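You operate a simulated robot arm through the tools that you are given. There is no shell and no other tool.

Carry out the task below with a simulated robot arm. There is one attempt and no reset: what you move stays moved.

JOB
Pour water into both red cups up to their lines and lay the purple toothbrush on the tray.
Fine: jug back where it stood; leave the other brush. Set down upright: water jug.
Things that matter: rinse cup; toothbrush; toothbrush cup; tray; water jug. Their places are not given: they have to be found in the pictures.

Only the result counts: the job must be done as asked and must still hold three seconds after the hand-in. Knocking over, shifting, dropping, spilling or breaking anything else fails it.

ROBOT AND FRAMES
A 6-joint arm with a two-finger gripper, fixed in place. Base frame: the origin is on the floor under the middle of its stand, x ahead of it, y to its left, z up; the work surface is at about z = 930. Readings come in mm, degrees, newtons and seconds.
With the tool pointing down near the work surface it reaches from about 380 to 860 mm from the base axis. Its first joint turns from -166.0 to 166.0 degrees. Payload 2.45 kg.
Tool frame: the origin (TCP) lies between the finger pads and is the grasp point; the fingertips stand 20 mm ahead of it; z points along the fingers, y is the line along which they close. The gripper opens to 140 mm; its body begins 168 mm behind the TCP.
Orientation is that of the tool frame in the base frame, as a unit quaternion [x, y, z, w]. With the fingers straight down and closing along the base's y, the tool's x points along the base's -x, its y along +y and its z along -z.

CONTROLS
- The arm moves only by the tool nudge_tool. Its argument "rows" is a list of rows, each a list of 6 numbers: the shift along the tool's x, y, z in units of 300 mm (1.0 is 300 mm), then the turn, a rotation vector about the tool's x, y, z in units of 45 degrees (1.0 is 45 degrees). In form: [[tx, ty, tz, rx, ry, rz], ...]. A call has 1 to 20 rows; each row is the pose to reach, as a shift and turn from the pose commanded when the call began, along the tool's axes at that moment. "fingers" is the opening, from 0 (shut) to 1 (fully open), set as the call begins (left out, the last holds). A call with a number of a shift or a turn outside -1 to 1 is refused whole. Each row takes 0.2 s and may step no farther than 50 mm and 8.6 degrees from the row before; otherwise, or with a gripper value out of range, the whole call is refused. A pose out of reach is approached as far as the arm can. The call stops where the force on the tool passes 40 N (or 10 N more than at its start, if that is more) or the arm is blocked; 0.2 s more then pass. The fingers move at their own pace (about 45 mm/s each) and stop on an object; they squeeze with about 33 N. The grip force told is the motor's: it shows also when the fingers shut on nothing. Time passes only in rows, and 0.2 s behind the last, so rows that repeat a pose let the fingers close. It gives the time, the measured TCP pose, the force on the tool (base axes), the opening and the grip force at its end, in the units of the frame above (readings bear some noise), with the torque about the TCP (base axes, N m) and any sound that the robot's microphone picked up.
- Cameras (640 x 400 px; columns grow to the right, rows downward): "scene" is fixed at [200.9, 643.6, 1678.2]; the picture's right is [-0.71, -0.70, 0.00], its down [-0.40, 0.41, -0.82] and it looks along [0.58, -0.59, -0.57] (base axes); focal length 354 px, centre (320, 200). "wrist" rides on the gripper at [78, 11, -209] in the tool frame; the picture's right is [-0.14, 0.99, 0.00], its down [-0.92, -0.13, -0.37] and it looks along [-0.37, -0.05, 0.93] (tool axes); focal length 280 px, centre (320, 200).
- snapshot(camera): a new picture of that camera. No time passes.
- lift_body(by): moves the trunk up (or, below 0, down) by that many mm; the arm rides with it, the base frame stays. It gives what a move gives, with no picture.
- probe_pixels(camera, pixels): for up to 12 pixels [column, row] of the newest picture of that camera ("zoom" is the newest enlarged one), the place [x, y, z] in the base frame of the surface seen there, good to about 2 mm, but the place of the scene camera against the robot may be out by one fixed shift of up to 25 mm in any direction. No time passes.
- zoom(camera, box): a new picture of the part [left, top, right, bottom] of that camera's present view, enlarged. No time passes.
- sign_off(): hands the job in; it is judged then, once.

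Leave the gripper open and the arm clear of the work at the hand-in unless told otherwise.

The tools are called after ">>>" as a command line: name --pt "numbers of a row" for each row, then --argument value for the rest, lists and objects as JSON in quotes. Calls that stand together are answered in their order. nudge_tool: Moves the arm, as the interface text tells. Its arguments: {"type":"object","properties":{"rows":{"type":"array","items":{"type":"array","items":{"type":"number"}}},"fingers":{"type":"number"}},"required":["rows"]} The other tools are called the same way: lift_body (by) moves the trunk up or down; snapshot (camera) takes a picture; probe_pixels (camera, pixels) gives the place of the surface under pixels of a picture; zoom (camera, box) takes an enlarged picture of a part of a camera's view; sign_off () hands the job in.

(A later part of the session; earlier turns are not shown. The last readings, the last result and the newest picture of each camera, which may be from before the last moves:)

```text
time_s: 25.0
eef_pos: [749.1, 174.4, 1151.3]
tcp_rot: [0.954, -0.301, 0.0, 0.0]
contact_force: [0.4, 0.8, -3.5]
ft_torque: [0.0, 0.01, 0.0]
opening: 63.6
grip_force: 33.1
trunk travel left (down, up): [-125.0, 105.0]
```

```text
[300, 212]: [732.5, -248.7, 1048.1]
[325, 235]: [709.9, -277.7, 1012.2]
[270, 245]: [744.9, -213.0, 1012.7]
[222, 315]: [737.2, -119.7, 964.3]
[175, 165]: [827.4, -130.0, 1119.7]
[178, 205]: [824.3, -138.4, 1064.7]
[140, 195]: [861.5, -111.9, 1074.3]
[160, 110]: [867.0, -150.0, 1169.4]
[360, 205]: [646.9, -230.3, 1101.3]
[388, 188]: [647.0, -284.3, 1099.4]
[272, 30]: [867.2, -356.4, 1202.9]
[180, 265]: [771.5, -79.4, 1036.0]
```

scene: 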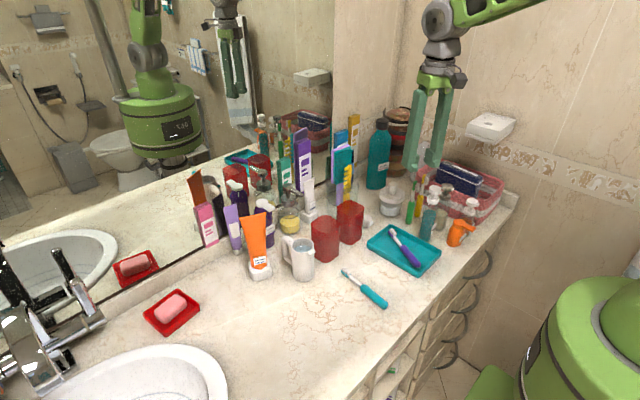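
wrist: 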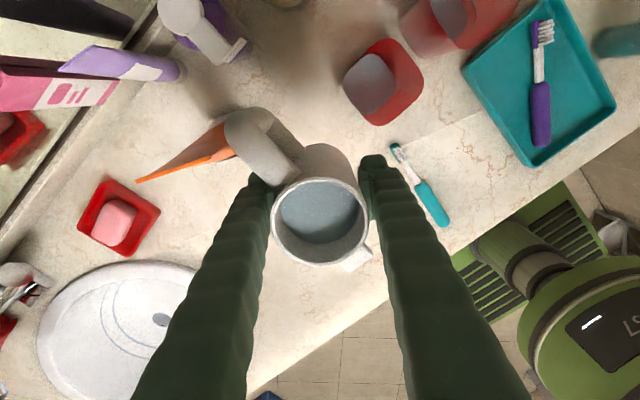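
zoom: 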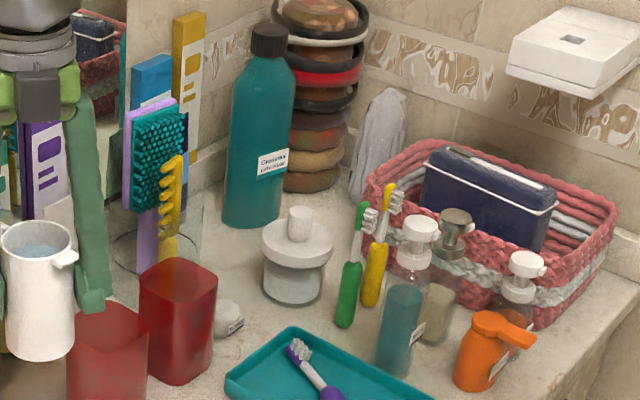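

The comb tops out at z≈1123 at (846,−125) and the jar knob at 1052 at (752,−244), so pouring toward +y at x≈768 is clear. I'll turn the jug 85° in place so its spout faces +y, in two smooth calls.

>>> nudge_tool --pt "0 0 0 0 0 0.1" --pt "0 0 0 0 0 0.26" --pt "0 0 0 0 0 0.42" --pt "0 0 0 0 0 0.58" --pt "0 0 0 0 0 0.74" --pt "0 0 0 0 0 0.87" --pt "0 0 0 0 0 0.944"

>>> nudge_tool --pt "0 0 0 0 0 0.1" --pt "0 0 0 0 0 0.26" --pt "0 0 0 0 0 0.42" --pt "0 0 0 0 0 0.58" --pt "0 0 0 0 0 0.74" --pt "0 0 0 0 0 0.87" --pt "0 0 0 0 0 0.944"

>>> snapshot --camera "wrist"

>>> zoom --camera "scene" --box '[200, 100, 440, 300]'

```text
time_s: 26.6
eef_pos: [750.0, 175.3, 1150.1]
tcp_rot: [0.78, -0.626, 0.0, 0.001]
contact_force: [0.0, -0.2, -3.9]
ft_torque: [0.04, -0.02, -0.01]
opening: 63.5
grip_force: 33.1
trunk travel left (down, up): [-125.0, 105.0]
```

```text
time_s: 28.2
eef_pos: [749.8, 174.3, 1150.5]
tcp_rot: [-0.5, 0.866, 0.001, 0.0]
contact_force: [-0.1, 0.9, -3.1]
ft_torque: [0.04, -0.02, 0.01]
opening: 63.8
grip_force: 33.1
trunk travel left (down, up): [-125.0, 105.0]
```

```text
taken
```

wrist: 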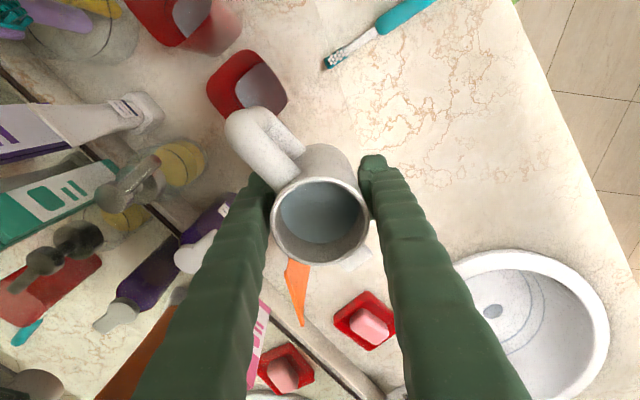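

```text
2.00 times, centred on (320, 200) of scene
```

zoom: 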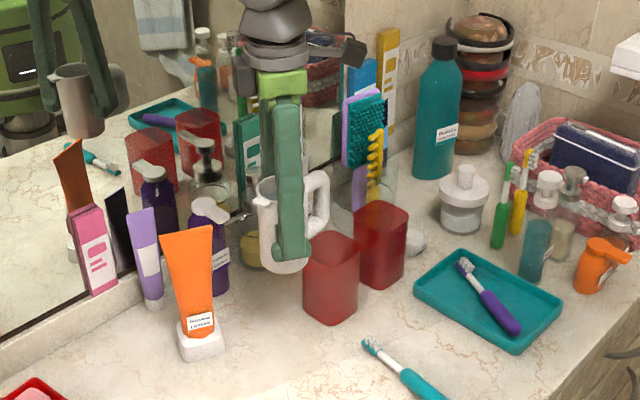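

Spout now faces 95° (+y). I'll carry the jug over the far cup's near side, to TCP about (772,−91), staying at z 1150 so its base clears cup 1 by 50 mm.

>>> nudge_tool --pt "0.037 -0.025 0 0 0 0" --pt "0.11 -0.076 0 0 0 0" --pt "0.204 -0.142 0 0 0 0" --pt "0.307 -0.213 0 0 0 0" --pt "0.409 -0.284 0 0 0 0" --pt "0.511 -0.355 0 0 0 0" --pt "0.606 -0.421 0 0 0 0" --pt "0.686 -0.477 0 0 0 0" --pt "0.73 -0.507 0 0 0 0" --pt "0.73 -0.507 0 0 0 0"

>>> snapshot --camera "wrist"

>>> zoom --camera "scene" --box '[200, 100, 440, 300]'

```text
time_s: 30.4
eef_pos: [772.3, -91.0, 1150.9]
tcp_rot: [-0.5, 0.866, 0.0, 0.001]
contact_force: [1.2, -0.7, -3.8]
ft_torque: [-0.01, -0.03, 0.0]
opening: 63.5
grip_force: 33.1
trunk travel left (down, up): [-125.0, 105.0]
```

```text
taken
```

wrist: 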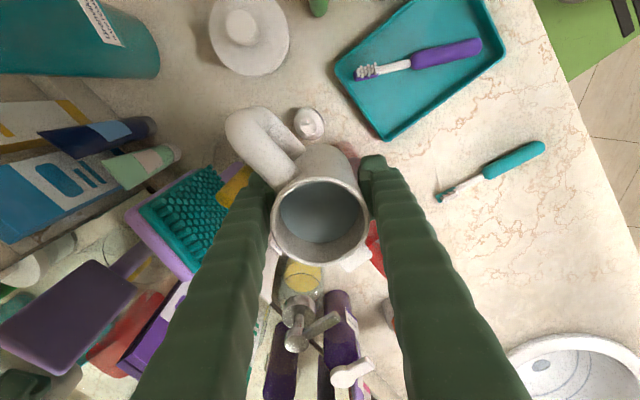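

```text
2.00 times, centred on (320, 200) of scene
```

zoom: 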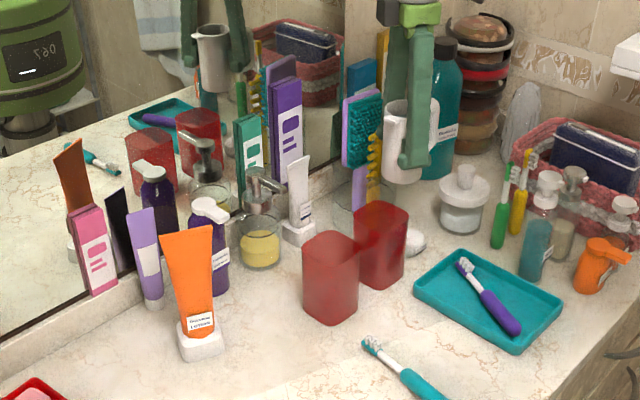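

The left finger is fairly near the comb and hairbrush (yellow at wrist (238,183), teal at (190,220)). I'll probe them in this exact view before tilting.

>>> probe_pixels --camera "wrist" --pixels '[[234, 178], [245, 172], [226, 195], [205, 235], [215, 180], [160, 215], [200, 270], [236, 168], [310, 122], [372, 250], [300, 275], [240, 25]]'

>>> zoom --camera "wrist" --box '[130, 130, 290, 280]'

```text
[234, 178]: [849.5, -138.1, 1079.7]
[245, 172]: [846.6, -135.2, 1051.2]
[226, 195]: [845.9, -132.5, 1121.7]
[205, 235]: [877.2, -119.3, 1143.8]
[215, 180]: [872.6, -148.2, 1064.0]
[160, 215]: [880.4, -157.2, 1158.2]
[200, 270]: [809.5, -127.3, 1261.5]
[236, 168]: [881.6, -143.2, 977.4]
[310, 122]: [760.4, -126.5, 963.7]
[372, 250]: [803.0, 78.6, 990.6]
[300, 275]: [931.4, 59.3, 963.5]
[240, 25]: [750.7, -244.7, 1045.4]
```

```text
2.67 times, centred on (210, 205) of wrist
```

zoom: 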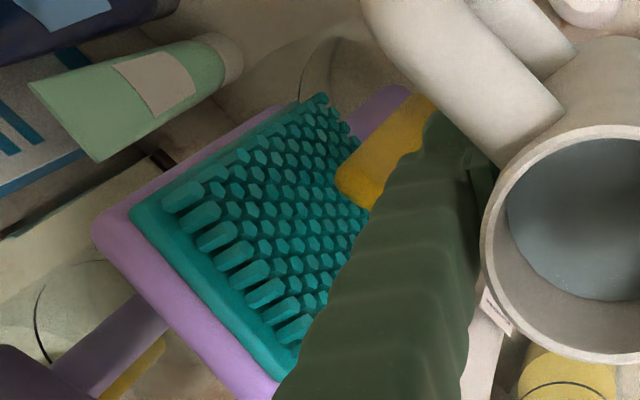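

Comb confirmed at (846,−133) up to z≈1122. I'll bias 12 mm toward −x (lip over x≈757, still 20 mm inside the cup) for clearance. Then I'll tilt to 30° while lowering so the spout lip stays over the far cup. At 30° no water should flow yet.

>>> nudge_tool --pt "0.0203 0.0347 0 0 0 0" --pt "0.033 0.0257 0.034 0.0638 0.091 0" --pt "0.0448 0.0174 0.061 0.1276 0.182 0" --pt "0.0555 0.01 0.097 0.191 0.273 0" --pt "0.0653 0.003 0.131 0.255 0.364 0" --pt "0.074 -0.003 0.165 0.319 0.455 0" --pt "0.0814 -0.0082 0.198 0.3827 0.546 0" --pt "0.0814 -0.0082 0.198 0.3827 0.546 0"

>>> snapshot --camera "wrist"

>>> zoom --camera "scene" --box '[260, 100, 460, 280]'

```text
time_s: 32.2
eef_pos: [761.9, -112.3, 1092.1]
tcp_rot: [-0.484, 0.836, -0.235, -0.109]
contact_force: [-0.2, -0.7, -3.8]
ft_torque: [0.03, 0.0, -0.01]
opening: 63.4
grip_force: 33.0
trunk travel left (down, up): [-125.0, 105.0]
```

```text
taken
```

wrist: 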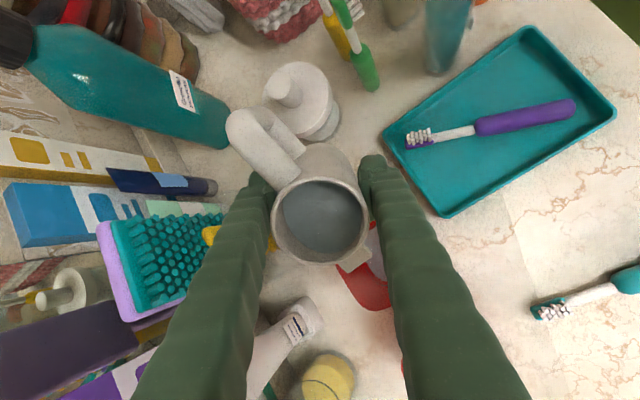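

```text
2.22 times, centred on (360, 190) of scene
```

zoom: 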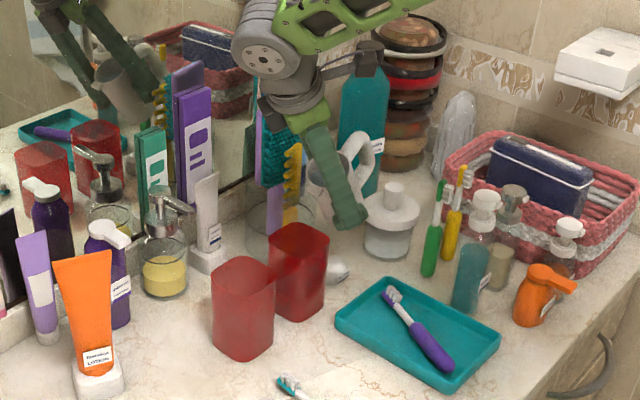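

Everything is clear and the spout (355,258) sits over the far cup. I'll tilt on to 36°, lowering the lip to ~1105, then look closely at the cup and jug.

>>> nudge_tool --pt "-0.0018 0.0013 0.0098 0.0255 0.0363 0" --pt "-0.0037 0.0025 0.0195 0.051 0.0727 0" --pt "-0.0055 0.0038 0.0293 0.0765 0.109 0" --pt "-0.0055 0.0038 0.0293 0.0765 0.109 0" --pt "-0.0055 0.0038 0.0293 0.0765 0.109 0"

>>> zoom --camera "wrist" --box '[250, 170, 430, 320]'

>>> zoom --camera "scene" --box '[310, 150, 410, 250]'

```text
time_s: 33.4
eef_pos: [762.1, -116.4, 1083.3]
tcp_rot: [-0.476, 0.823, -0.28, -0.132]
contact_force: [-0.5, 0.8, -3.0]
ft_torque: [0.09, -0.03, 0.02]
opening: 63.1
grip_force: 32.8
trunk travel left (down, up): [-125.0, 105.0]
```

```text
2.67 times, centred on (340, 245) of wrist
```

zoom: 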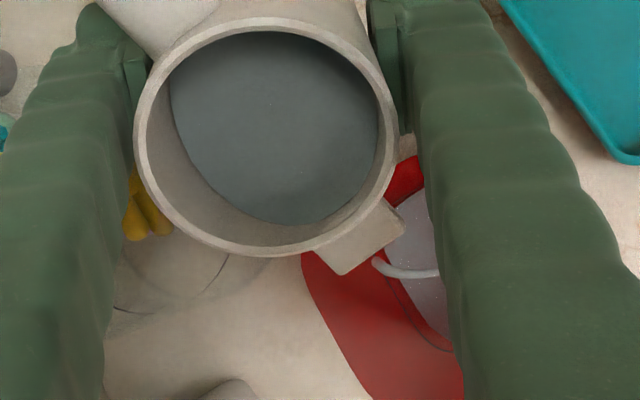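

```text
4.00 times, centred on (360, 200) of scene
```

zoom: 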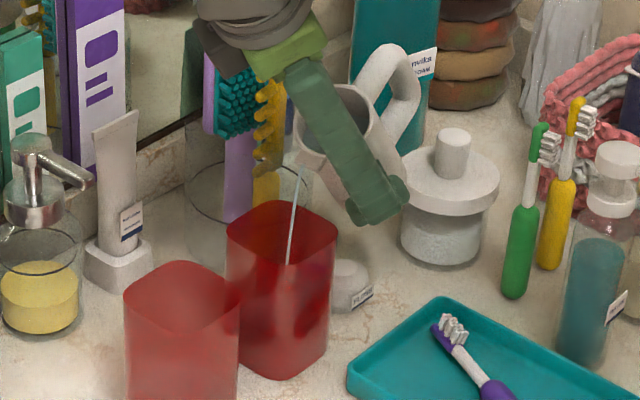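

Flow has started: a thin stream leaves the spout and lands in the cup. I'll hold here one second and watch the level.

>>> nudge_tool --pt "0 0 0 0 0 0" --pt "0 0 0 0 0 0" --pt "0 0 0 0 0 0" --pt "0 0 0 0 0 0" --pt "0 0 0 0 0 0"

>>> zoom --camera "wrist" --box '[310, 200, 430, 320]'

>>> zoom --camera "scene" --box '[350, 180, 400, 250]'

```text
time_s: 34.6
eef_pos: [762.0, -114.8, 1083.4]
tcp_rot: [-0.476, 0.823, -0.28, -0.131]
contact_force: [-0.3, 0.6, -3.9]
ft_torque: [0.05, 0.01, 0.0]
opening: 63.3
grip_force: 33.5
trunk travel left (down, up): [-125.0, 105.0]
```

```text
3.33 times, centred on (370, 260) of wrist
```

zoom: 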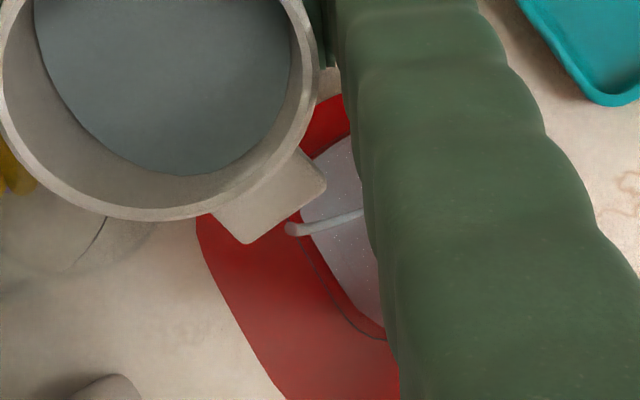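

```text
5.71 times, centred on (375, 215) of scene
```

zoom: 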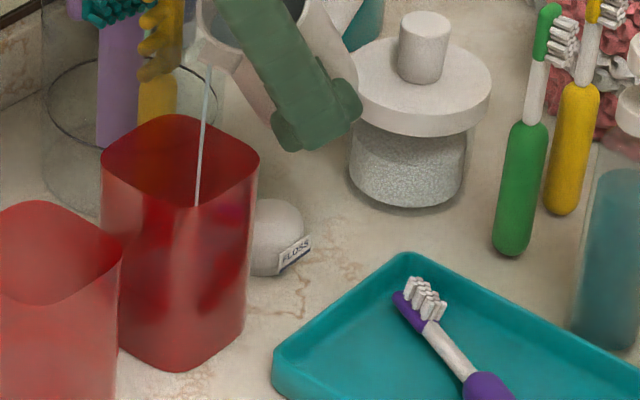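

The stream continues neatly into the cup, and the dark line is still clearly above the water edge. I'll tilt to 42° and hold for about a second.

>>> nudge_tool --pt "-0.0004 0.0003 0.004 0.0255 0.0363 0" --pt "-0.0007 0.0005 0.0085 0.051 0.0727 0" --pt "-0.0011 0.0008 0.0127 0.0765 0.109 0" --pt "-0.0011 0.0008 0.0127 0.0765 0.109 0" --pt "-0.0011 0.0008 0.0127 0.0765 0.109 0" --pt "-0.0011 0.0008 0.0127 0.0765 0.109 0"

>>> zoom --camera "wrist" --box '[310, 200, 430, 320]'

>>> zoom --camera "scene" --box '[350, 180, 400, 250]'

```text
time_s: 36.0
eef_pos: [761.4, -117.5, 1079.5]
tcp_rot: [-0.467, 0.808, -0.325, -0.152]
contact_force: [0.4, -0.3, -3.0]
ft_torque: [0.06, 0.02, -0.01]
opening: 63.4
grip_force: 33.0
trunk travel left (down, up): [-125.0, 105.0]
```

```text
3.33 times, centred on (370, 260) of wrist
```

zoom: 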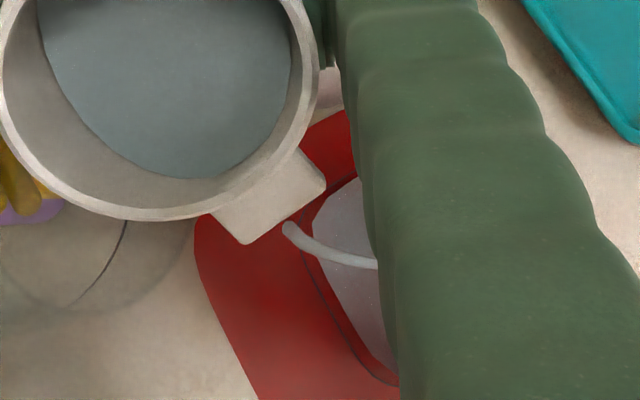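

```text
5.71 times, centred on (375, 215) of scene
```

zoom: 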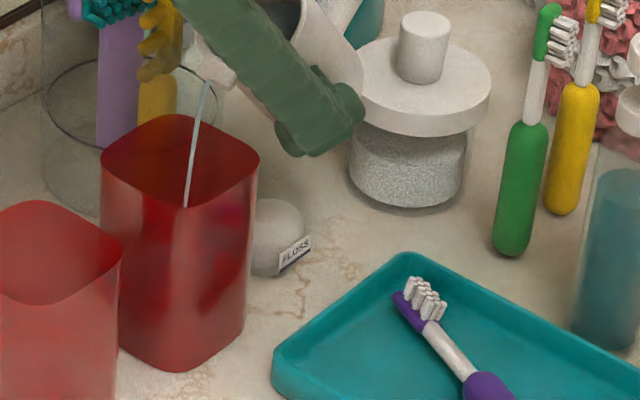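

The stream is steady and inside the cup. I'll hold one more second and check the gap between water and line.

>>> nudge_tool --pt "0 0 0 0 0 0" --pt "0 0 0 0 0 0" --pt "0 0 0 0 0 0" --pt "0 0 0 0 0 0" --pt "0 0 0 0 0 0"

>>> zoom --camera "wrist" --box '[330, 220, 400, 300]'

```text
time_s: 37.2
eef_pos: [761.2, -118.2, 1078.3]
tcp_rot: [-0.466, 0.809, -0.325, -0.152]
contact_force: [-0.7, 0.5, -3.4]
ft_torque: [0.08, 0.02, 0.02]
opening: 63.0
grip_force: 32.7
trunk travel left (down, up): [-125.0, 105.0]
```

```text
5.00 times, centred on (365, 260) of wrist
```

zoom: 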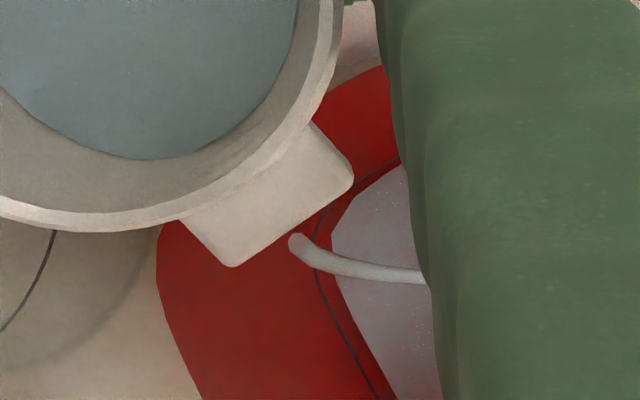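

The line is clearly visible, with the water edge still about 20 px inside it. I'll tilt to 46°, easing the lip back 4 mm, and hold.

>>> nudge_tool --pt "0.0093 -0.0065 0 0.0255 0.0364 0" --pt "0.0186 -0.013 0 0.051 0.0728 0" --pt "0.0186 -0.013 0 0.051 0.0728 0" --pt "0.0186 -0.013 0 0.051 0.0728 0" --pt "0.0186 -0.013 0 0.051 0.0728 0" --pt "0.0186 -0.013 0 0.051 0.0728 0" --pt "0.0186 -0.013 0 0.051 0.0728 0"

>>> zoom --camera "wrist" --box '[330, 220, 400, 300]'

>>> zoom --camera "scene" --box '[350, 180, 400, 250]'

```text
time_s: 38.8
eef_pos: [762.1, -123.4, 1084.5]
tcp_rot: [-0.461, 0.797, -0.355, -0.164]
contact_force: [0.5, 1.0, -4.1]
ft_torque: [0.05, -0.01, 0.0]
opening: 63.0
grip_force: 33.2
trunk travel left (down, up): [-125.0, 105.0]
```

```text
5.00 times, centred on (365, 260) of wrist
```

zoom: 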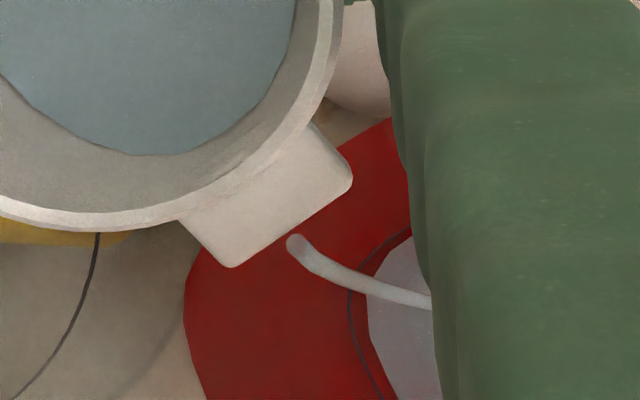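

```text
5.71 times, centred on (375, 215) of scene
```

zoom: 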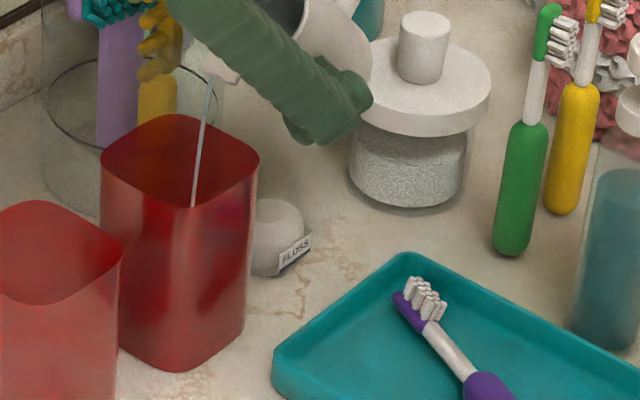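

Still pouring well and about 18 px short of the line. I'll hold two seconds at this tilt to see how fast it rises.

>>> nudge_tool --pt "0 0 0 0 0 0" --pt "0 0 0 0 0 0" --pt "0 0 0 0 0 0" --pt "0 0 0 0 0 0" --pt "0 0 0 0 0 0" --pt "0 0 0 0 0 0" --pt "0 0 0 0 0 0" --pt "0 0 0 0 0 0" --pt "0 0 0 0 0 0" --pt "0 0 0 0 0 0"

>>> zoom --camera "wrist" --box '[330, 220, 400, 300]'

```text
time_s: 41.0
eef_pos: [762.2, -122.5, 1084.8]
tcp_rot: [-0.461, 0.797, -0.354, -0.165]
contact_force: [0.2, -0.2, -2.7]
ft_torque: [0.11, 0.01, -0.01]
opening: 62.9
grip_force: 33.1
trunk travel left (down, up): [-125.0, 105.0]
```

```text
5.00 times, centred on (365, 260) of wrist
```

zoom: 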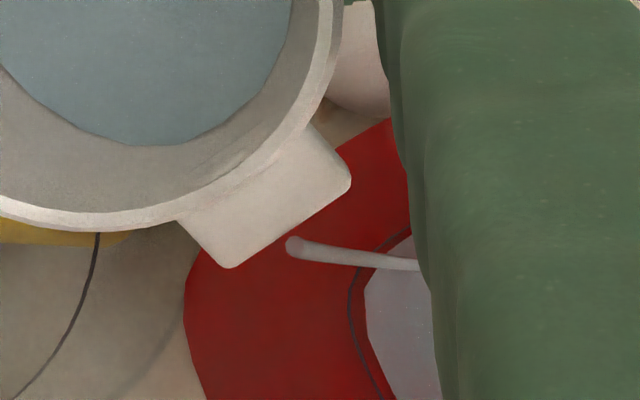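

The stream thins as the jug level falls, and the gap to the line has shrunk to about 14 px. I'll tilt to 50° and hold.

>>> nudge_tool --pt "0.0003 -0.0002 0.001 0.0255 0.0364 0" --pt "0.0005 -0.0004 0.002 0.051 0.0728 0" --pt "0.0005 -0.0004 0.002 0.051 0.0728 0" --pt "0.0005 -0.0004 0.002 0.051 0.0728 0" --pt "0.0005 -0.0004 0.002 0.051 0.0728 0" --pt "0.0005 -0.0004 0.002 0.051 0.0728 0" --pt "0.0005 -0.0004 0.002 0.051 0.0728 0" --pt "0.0005 -0.0004 0.002 0.051 0.0728 0"

>>> zoom --camera "wrist" --box '[330, 220, 400, 300]'

>>> zoom --camera "scene" --box '[350, 180, 400, 250]'

```text
time_s: 42.8
eef_pos: [763.1, -123.4, 1084.5]
tcp_rot: [-0.454, 0.785, -0.383, -0.178]
contact_force: [-0.6, -0.3, -3.2]
ft_torque: [0.08, 0.03, 0.02]
opening: 63.1
grip_force: 32.9
trunk travel left (down, up): [-125.0, 105.0]
```

```text
5.00 times, centred on (365, 260) of wrist
```

zoom: 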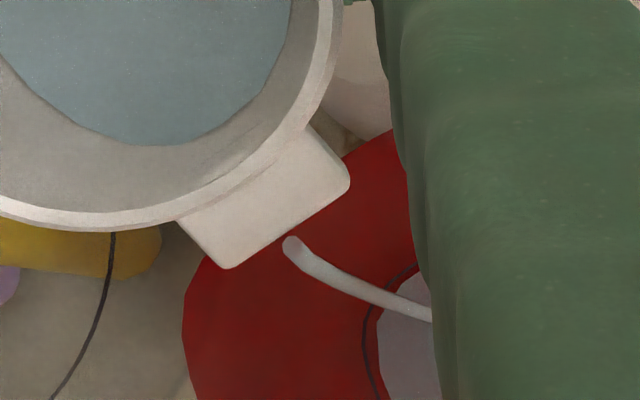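

```text
5.71 times, centred on (375, 215) of scene
```

zoom: 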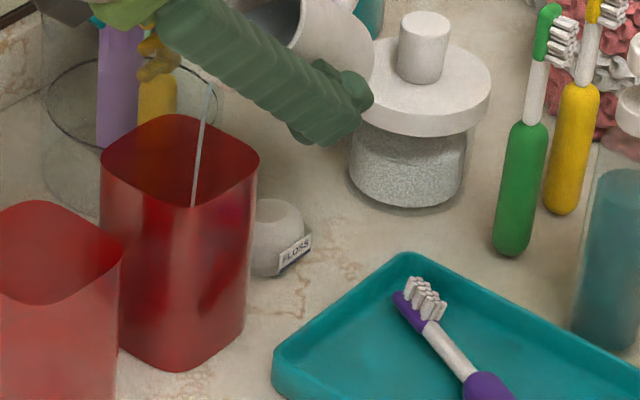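

Still flowing into the cup; gap is about 13 px. Holding two more seconds.

>>> nudge_tool --pt "0 0 0 0 0 0" --pt "0 0 0 0 0 0" --pt "0 0 0 0 0 0" --pt "0 0 0 0 0 0" --pt "0 0 0 0 0 0" --pt "0 0 0 0 0 0" --pt "0 0 0 0 0 0" --pt "0 0 0 0 0 0" --pt "0 0 0 0 0 0" --pt "0 0 0 0 0 0"

>>> zoom --camera "wrist" --box '[350, 230, 400, 300]'

>>> snapshot --camera "wrist"

```text
time_s: 45.0
eef_pos: [763.6, -123.4, 1083.4]
tcp_rot: [-0.454, 0.784, -0.383, -0.179]
contact_force: [0.9, 0.8, -2.3]
ft_torque: [0.07, 0.02, 0.03]
opening: 62.8
grip_force: 33.1
trunk travel left (down, up): [-125.0, 105.0]
```

```text
5.71 times, centred on (375, 265) of wrist
```

zoom: 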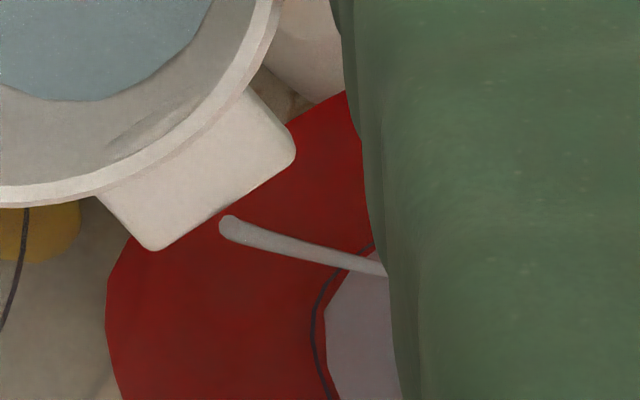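

```text
taken
```

wrist: 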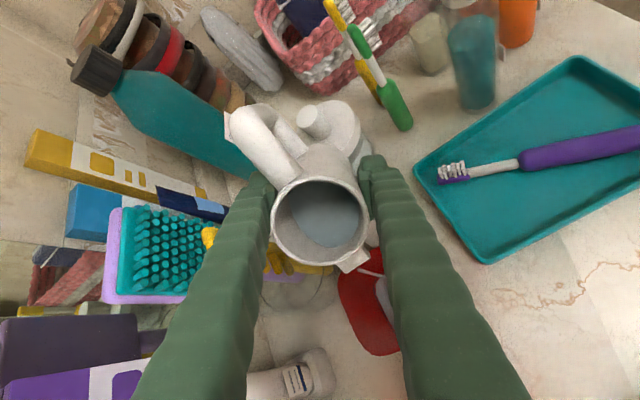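

The gap keeps closing. I'll probe the wall right at the line and right at the water edge to measure the remaining height.

>>> zoom --camera "wrist" --box '[360, 255, 390, 305]'

```text
8.00 times, centred on (375, 280) of wrist
```

zoom: 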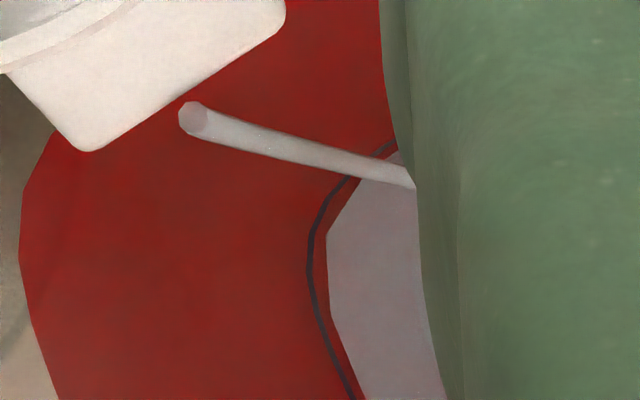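

>>> probe_pixels --camera "zoom" --pixels '[[311, 240], [314, 280], [322, 315], [335, 355], [323, 240], [325, 280], [332, 320], [345, 355], [25, 230], [30, 320], [45, 370], [150, 300]]'

```text
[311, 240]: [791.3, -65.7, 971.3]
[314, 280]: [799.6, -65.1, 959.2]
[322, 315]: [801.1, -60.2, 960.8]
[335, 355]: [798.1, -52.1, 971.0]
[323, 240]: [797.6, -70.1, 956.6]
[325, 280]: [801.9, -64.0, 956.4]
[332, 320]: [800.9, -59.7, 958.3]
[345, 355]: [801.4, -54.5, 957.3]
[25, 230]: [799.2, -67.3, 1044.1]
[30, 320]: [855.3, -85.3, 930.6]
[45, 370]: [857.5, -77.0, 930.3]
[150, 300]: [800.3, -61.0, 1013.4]
```

The scale gives about 0.26 mm per zoom pixel here, so the water is roughly 3–4 mm below the line (line z≈970). I'll tilt just 2° more and hold.

>>> nudge_tool --pt "0 0 0 0.0128 0.0182 0" --pt "0 0 0 0.0255 0.0364 0" --pt "0 0 0 0.0255 0.0364 0" --pt "0 0 0 0.0255 0.0364 0" --pt "0 0 0 0.0255 0.0364 0" --pt "0 0 0 0.0255 0.0364 0" --pt "0 0 0 0.0255 0.0364 0" --pt "0 0 0 0.0255 0.0364 0" --pt "0 0 0 0.0255 0.0364 0"

>>> zoom --camera "wrist" --box '[360, 255, 390, 305]'

```text
time_s: 47.0
eef_pos: [762.9, -123.3, 1083.1]
tcp_rot: [-0.45, 0.778, -0.397, -0.185]
contact_force: [-0.3, -0.5, -3.3]
ft_torque: [0.07, -0.01, -0.02]
opening: 62.5
grip_force: 33.2
trunk travel left (down, up): [-125.0, 105.0]
```

```text
8.00 times, centred on (375, 280) of wrist
```

zoom: 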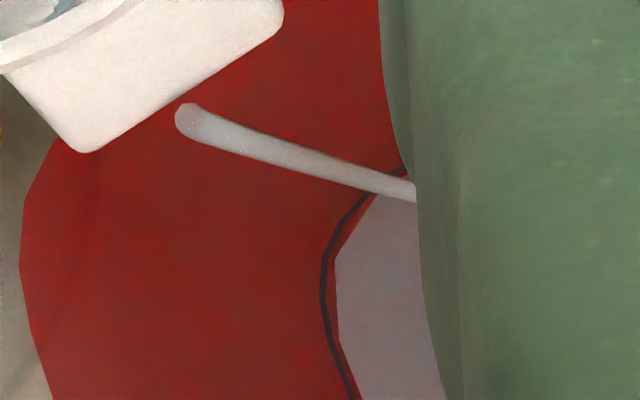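

Edge and line are now about 12 px apart in this zoom. I'll hold 2 s more at this tilt.

>>> nudge_tool --pt "0 0 0 0 0 0" --pt "0 0 0 0 0 0" --pt "0 0 0 0 0 0" --pt "0 0 0 0 0 0" --pt "0 0 0 0 0 0" --pt "0 0 0 0 0 0" --pt "0 0 0 0 0 0" --pt "0 0 0 0 0 0" --pt "0 0 0 0 0 0" --pt "0 0 0 0 0 0"

>>> zoom --camera "wrist" --box '[360, 255, 390, 305]'

```text
time_s: 49.2
eef_pos: [762.3, -123.7, 1084.4]
tcp_rot: [-0.45, 0.778, -0.397, -0.184]
contact_force: [-0.3, -0.3, -3.0]
ft_torque: [0.1, -0.01, -0.04]
opening: 62.3
grip_force: 32.8
trunk travel left (down, up): [-125.0, 105.0]
```

```text
8.00 times, centred on (375, 280) of wrist
```

zoom: 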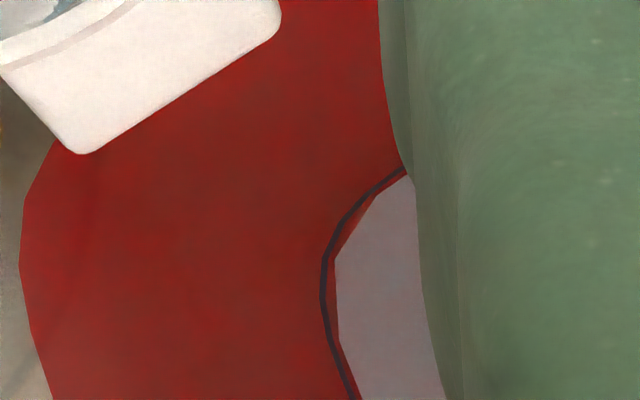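

The stream has stopped at equilibrium, with the water about 3 mm below the line. Here each degree adds roughly 1.2 mm, so I'll tilt 1.5° more and let it settle.

>>> nudge_tool --pt "0 0 0 0.0096 0.0137 0" --pt "0 0 0 0.0191 0.0273 0" --pt "0 0 0 0.0191 0.0273 0" --pt "0 0 0 0.0191 0.0273 0" --pt "0 0 0 0.0191 0.0273 0" --pt "0 0 0 0.0191 0.0273 0" --pt "0 0 0 0.0191 0.0273 0" --pt "0 0 0 0.0191 0.0273 0" --pt "0 0 0 0.0191 0.0273 0" --pt "0 0 0 0.0191 0.0273 0" --pt "0 0 0 0.0191 0.0273 0" --pt "0 0 0 0.0191 0.0273 0" --pt "0 0 0 0.0191 0.0273 0" --pt "0 0 0 0.0191 0.0273 0"

>>> zoom --camera "wrist" --box '[360, 255, 390, 305]'

```text
time_s: 52.2
eef_pos: [762.7, -123.5, 1084.0]
tcp_rot: [-0.447, 0.772, -0.409, -0.19]
contact_force: [-0.1, 0.6, -2.2]
ft_torque: [0.05, 0.0, 0.02]
opening: 62.3
grip_force: 32.8
trunk travel left (down, up): [-125.0, 105.0]
```

```text
8.00 times, centred on (375, 280) of wrist
```

zoom: 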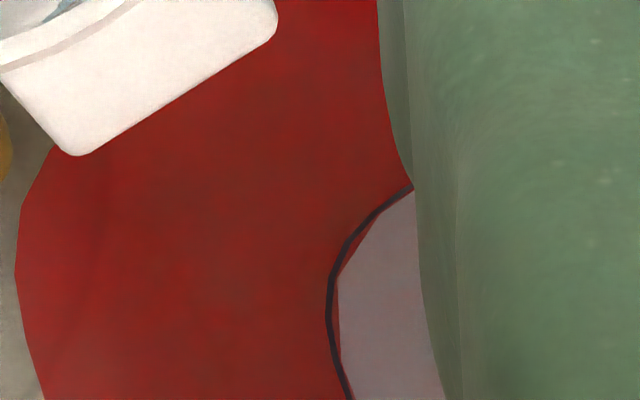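

It stopped again with about 9 px (≈2 mm) to go. I'll tilt another 1.2° and let it settle.

>>> nudge_tool --pt "0 0 0 0.0077 0.0109 0" --pt "0 0 0 0.0153 0.0218 0" --pt "0 0 0 0.0153 0.0218 0" --pt "0 0 0 0.0153 0.0218 0" --pt "0 0 0 0.0153 0.0218 0" --pt "0 0 0 0.0153 0.0218 0" --pt "0 0 0 0.0153 0.0218 0" --pt "0 0 0 0.0153 0.0218 0" --pt "0 0 0 0.0153 0.0218 0" --pt "0 0 0 0.0153 0.0218 0" --pt "0 0 0 0.0153 0.0218 0" --pt "0 0 0 0.0153 0.0218 0" --pt "0 0 0 0.0153 0.0218 0"

>>> zoom --camera "wrist" --box '[360, 255, 390, 305]'

```text
time_s: 55.0
eef_pos: [763.0, -122.5, 1083.6]
tcp_rot: [-0.445, 0.768, -0.417, -0.195]
contact_force: [-0.1, -0.5, -3.1]
ft_torque: [0.07, 0.01, -0.02]
opening: 62.1
grip_force: 32.9
trunk travel left (down, up): [-125.0, 105.0]
```

```text
8.00 times, centred on (375, 280) of wrist
```

zoom: 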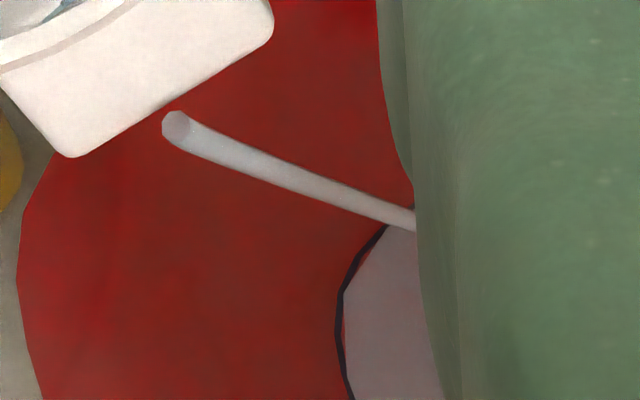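

The water edge is nearly touching the line, with the stream still running. I'll hold briefly (0.6 s) and check.

>>> nudge_tool --pt "0 0 0 0 0 0" --pt "0 0 0 0 0 0"

>>> zoom --camera "wrist" --box '[360, 255, 390, 305]'

```text
time_s: 55.6
eef_pos: [763.2, -123.5, 1085.2]
tcp_rot: [-0.444, 0.769, -0.416, -0.194]
contact_force: [0.0, -0.2, -2.6]
ft_torque: [0.07, 0.02, 0.01]
opening: 62.1
grip_force: 33.1
trunk travel left (down, up): [-125.0, 105.0]
```

```text
8.00 times, centred on (375, 280) of wrist
```

zoom: 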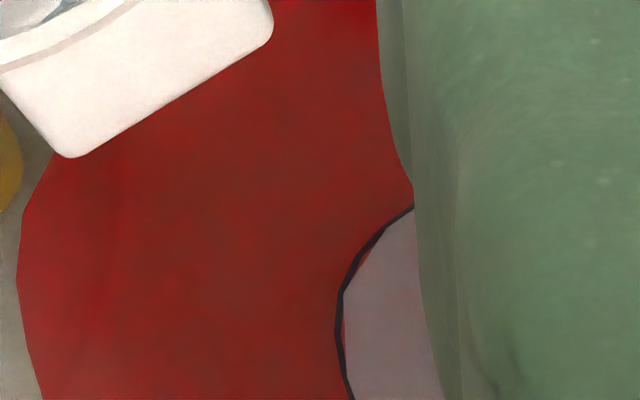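

The stream has stopped with the water just at the line's lower edge, about 1 mm from its middle. One last small tilt of 0.8°.

>>> nudge_tool --pt "0 0 0 0.0051 0.0073 0" --pt "0 0 0 0.0102 0.0146 0" --pt "0 0 0 0.0102 0.0146 0" --pt "0 0 0 0.0102 0.0146 0" --pt "0 0 0 0.0102 0.0146 0" --pt "0 0 0 0.0102 0.0146 0" --pt "0 0 0 0.0102 0.0146 0" --pt "0 0 0 0.0102 0.0146 0" --pt "0 0 0 0.0102 0.0146 0" --pt "0 0 0 0.0102 0.0146 0" --pt "0 0 0 0.0102 0.0146 0"

>>> zoom --camera "wrist" --box '[360, 255, 390, 305]'

```text
time_s: 58.0
eef_pos: [763.9, -122.6, 1083.3]
tcp_rot: [-0.443, 0.766, -0.422, -0.197]
contact_force: [0.6, -0.7, -1.6]
ft_torque: [0.02, -0.02, -0.02]
opening: 61.7
grip_force: 33.1
trunk travel left (down, up): [-125.0, 105.0]
```

```text
8.00 times, centred on (375, 280) of wrist
```

zoom: 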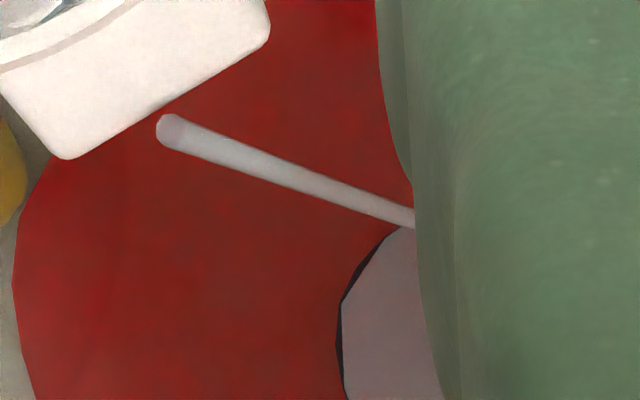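

The water now covers the line. I'll tilt back quickly by 16° to stop the flow.

>>> nudge_tool --pt "0 0 0 -0.106 -0.151 0" --pt "0 0 0 -0.204 -0.291 0" --pt "0 0 0 -0.204 -0.291 0" --pt "0 0 0 -0.204 -0.291 0"

>>> snapshot --camera "wrist"

>>> zoom --camera "wrist" --box '[340, 220, 410, 310]'

>>> zoom --camera "scene" --box '[300, 150, 420, 270]'

```text
time_s: 59.0
eef_pos: [763.6, -123.7, 1084.4]
tcp_rot: [-0.471, 0.815, -0.306, -0.142]
contact_force: [1.1, 0.4, -2.3]
ft_torque: [0.08, 0.03, 0.01]
opening: 62.0
grip_force: 33.0
trunk travel left (down, up): [-125.0, 105.0]
```

```text
taken
```

wrist: 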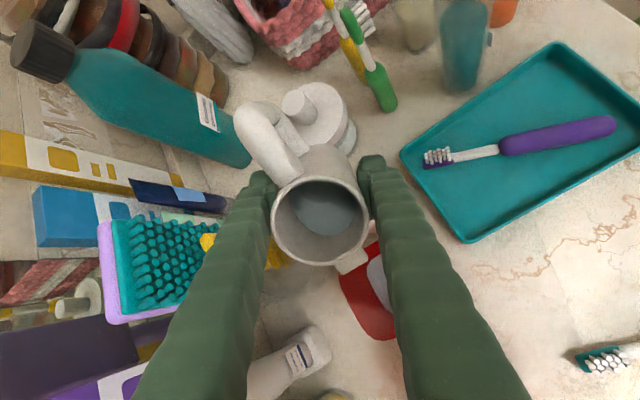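

```text
4.44 times, centred on (375, 265) of wrist
```

zoom: 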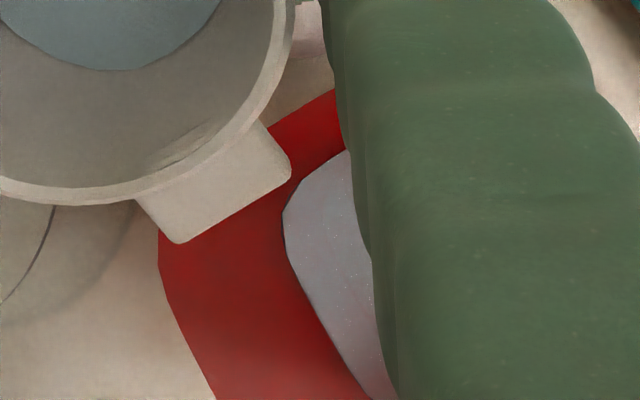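

```text
3.33 times, centred on (360, 210) of scene
```

zoom: 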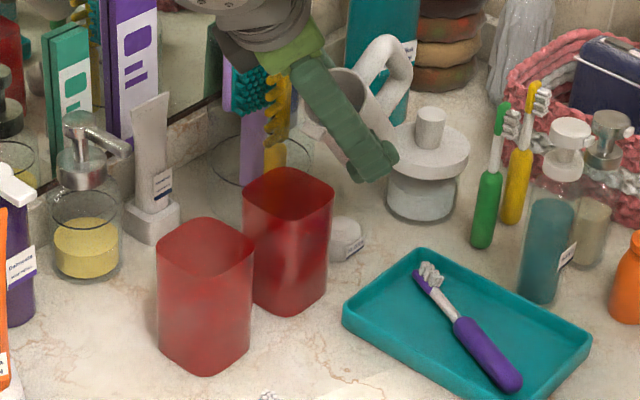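

The far cup is filled to its line and the flow has stopped. Next is the near cup: I'll lift 41 mm at the present 39.5° tilt (safely below the pour angle now) and shift about 117 mm in +y to put the spout over it.

>>> nudge_tool --pt "0.0356 -0.025 -0.0528 0 0 0" --pt "0.0712 -0.0499 -0.1055 0 0 0" --pt "0.0299 -0.0308 -0.1424 0 0 0" --pt "-0.039 0.0009 -0.204 0 0 0" --pt "-0.1079 0.0327 -0.2655 0 0 0" --pt "-0.1768 0.0645 -0.3271 0 0 0" --pt "-0.2043 0.0772 -0.3517 0 0 0" --pt "-0.2043 0.0772 -0.3517 0 0 0"

>>> snapshot --camera "wrist"

>>> zoom --camera "scene" --box '[220, 100, 440, 280]'

```text
time_s: 60.8
eef_pos: [769.0, -5.7, 1123.8]
tcp_rot: [-0.471, 0.815, -0.306, -0.143]
contact_force: [-0.9, 0.3, -1.6]
ft_torque: [0.09, 0.0, -0.01]
opening: 61.9
grip_force: 33.0
trunk travel left (down, up): [-125.0, 105.0]
```

```text
taken
```

wrist: 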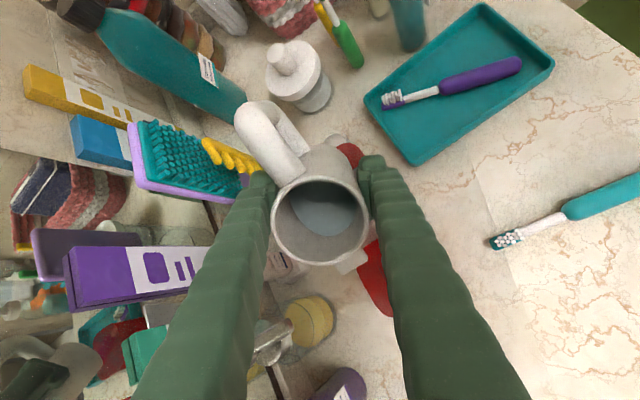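

```text
2.22 times, centred on (330, 190) of scene
```

zoom: 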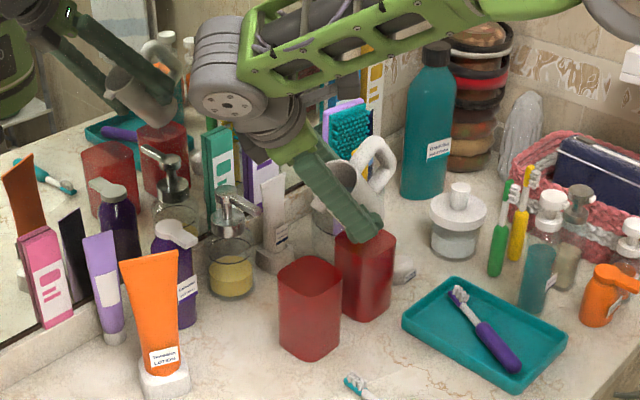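

Good: the spout is over the near cup and the jug base clears the far cup. I'll tilt to 50° while lowering the lip to ~1118, still below the expected pour angle.

>>> nudge_tool --pt "-0.0041 0.0029 0.0091 0.0335 0.0478 0" --pt "-0.0082 0.0058 0.0182 0.067 0.0955 0" --pt "-0.0123 0.0086 0.0272 0.1005 0.1433 0" --pt "-0.0164 0.0115 0.0363 0.134 0.191 0" --pt "-0.0164 0.0115 0.0363 0.134 0.191 0" --pt "-0.0164 0.0115 0.0363 0.134 0.191 0"

>>> snapshot --camera "wrist"

>>> zoom --camera "wrist" --box '[330, 220, 420, 320]'

>>> zoom --camera "scene" --box '[290, 150, 400, 270]'

```text
time_s: 62.2
eef_pos: [769.5, -8.5, 1112.1]
tcp_rot: [-0.454, 0.784, -0.384, -0.178]
contact_force: [-0.8, 0.3, -3.4]
ft_torque: [0.07, 0.02, 0.01]
opening: 61.7
grip_force: 32.8
trunk travel left (down, up): [-125.0, 105.0]
```

```text
taken
```

wrist: 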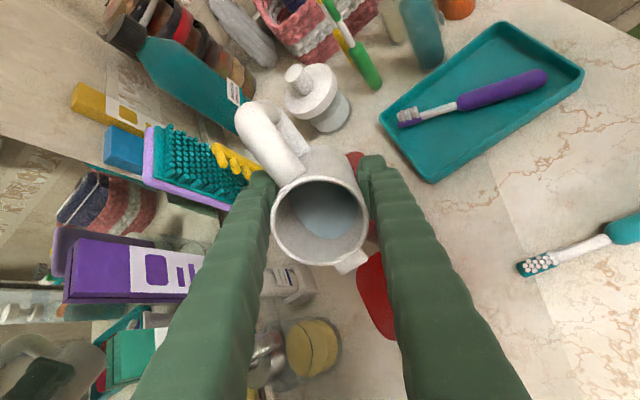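

```text
4.00 times, centred on (375, 270) of wrist
```

zoom: 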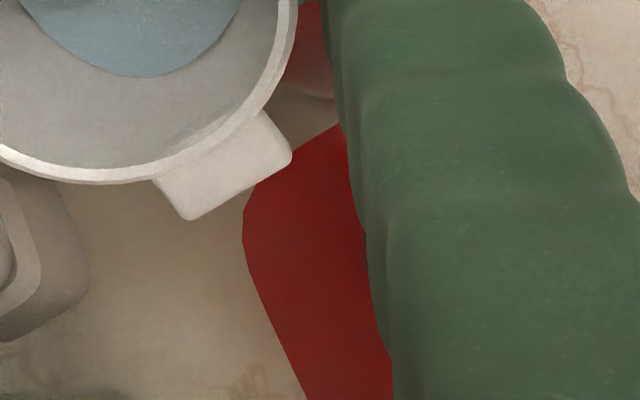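

```text
3.33 times, centred on (345, 210) of scene
```

zoom: 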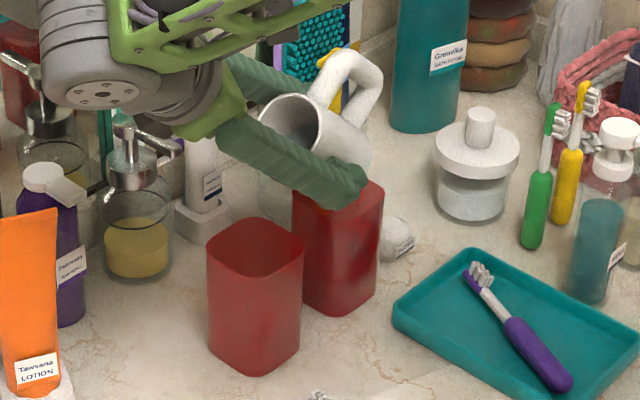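

From this spot the finger hides the inside of the cup more than before. I'll check the true spout position by probing it and the cup rim in the wrist view.

>>> probe_pixels --camera "wrist" --pixels '[[340, 270], [366, 258], [353, 266], [376, 335], [370, 260], [362, 275], [385, 280], [378, 260]]'

```text
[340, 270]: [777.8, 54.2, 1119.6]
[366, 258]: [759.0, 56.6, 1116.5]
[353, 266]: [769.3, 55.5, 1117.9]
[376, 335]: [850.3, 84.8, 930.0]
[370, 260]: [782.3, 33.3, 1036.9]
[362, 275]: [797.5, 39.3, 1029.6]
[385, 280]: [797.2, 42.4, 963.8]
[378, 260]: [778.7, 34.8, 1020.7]
```

The spout tip sits at about (768,55,1118). The jug has crept a few degrees about its own axis in the grip, so I'll keep the pour brisk. I'll shift 8 mm toward −x to see past the finger and tilt to 55°, where flow should restart.

>>> nudge_tool --pt "0.0055 0.0125 0.003 0.0319 0.0455 0" --pt "0.011 0.0249 0.006 0.0638 0.091 0" --pt "0.011 0.0249 0.006 0.0638 0.091 0"

>>> zoom --camera "wrist" --box '[330, 220, 420, 320]'

>>> zoom --camera "scene" --box '[300, 170, 380, 270]'

```text
time_s: 63.0
eef_pos: [761.9, -10.2, 1110.3]
tcp_rot: [-0.443, 0.768, -0.419, -0.196]
contact_force: [0.3, 0.2, -3.0]
ft_torque: [0.08, -0.01, 0.02]
opening: 61.5
grip_force: 32.7
trunk travel left (down, up): [-125.0, 105.0]
```

```text
4.00 times, centred on (375, 270) of wrist
```

zoom: 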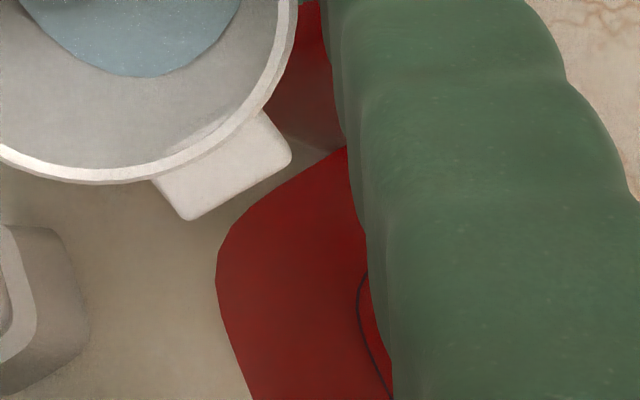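

```text
4.00 times, centred on (340, 220) of scene
```

zoom: 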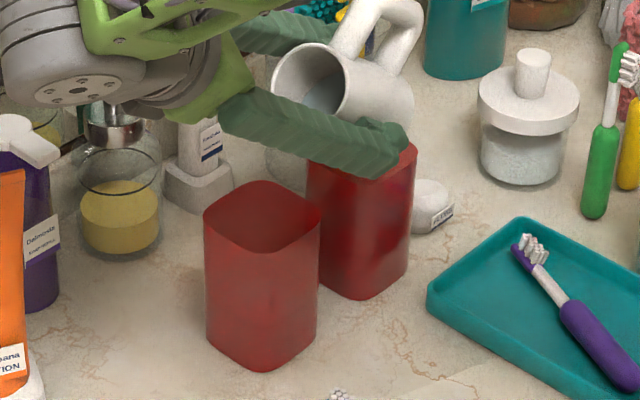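

Part of the line shows at (365,320), with no flow yet. I'll tilt on to 60° with the lip lowered to ~1100, then hold about a second.

>>> nudge_tool --pt "-0.0017 0.0052 0.0027 0.0213 0.0303 0" --pt "-0.0033 0.0105 0.0053 0.0425 0.0607 0" --pt "-0.005 0.0157 0.008 0.0638 0.091 0" --pt "-0.005 0.0157 0.008 0.0638 0.091 0" --pt "-0.005 0.0157 0.008 0.0638 0.091 0" --pt "-0.005 0.0157 0.008 0.0638 0.091 0" --pt "-0.005 0.0157 0.008 0.0638 0.091 0"

>>> zoom --camera "wrist" --box '[330, 220, 420, 320]'

>>> zoom --camera "scene" --box '[300, 170, 380, 270]'

```text
time_s: 64.6
eef_pos: [759.0, -10.0, 1106.5]
tcp_rot: [-0.433, 0.75, -0.453, -0.212]
contact_force: [-0.3, -0.5, -2.5]
ft_torque: [0.09, 0.01, -0.01]
opening: 61.2
grip_force: 33.1
trunk travel left (down, up): [-125.0, 105.0]
```

```text
4.00 times, centred on (375, 270) of wrist
```

zoom: 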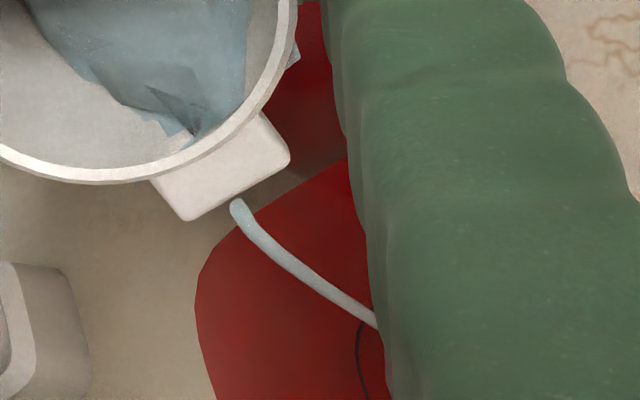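

```text
4.00 times, centred on (340, 220) of scene
```

zoom: 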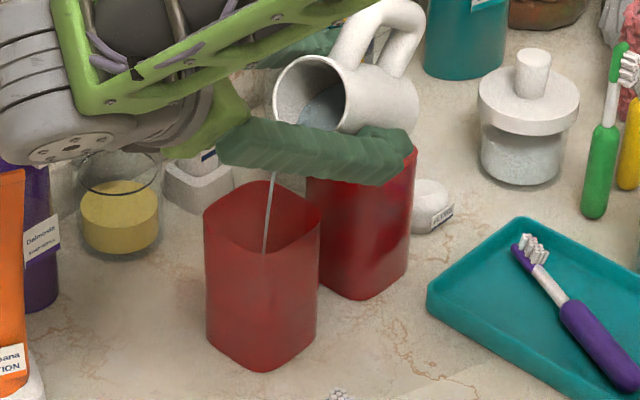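

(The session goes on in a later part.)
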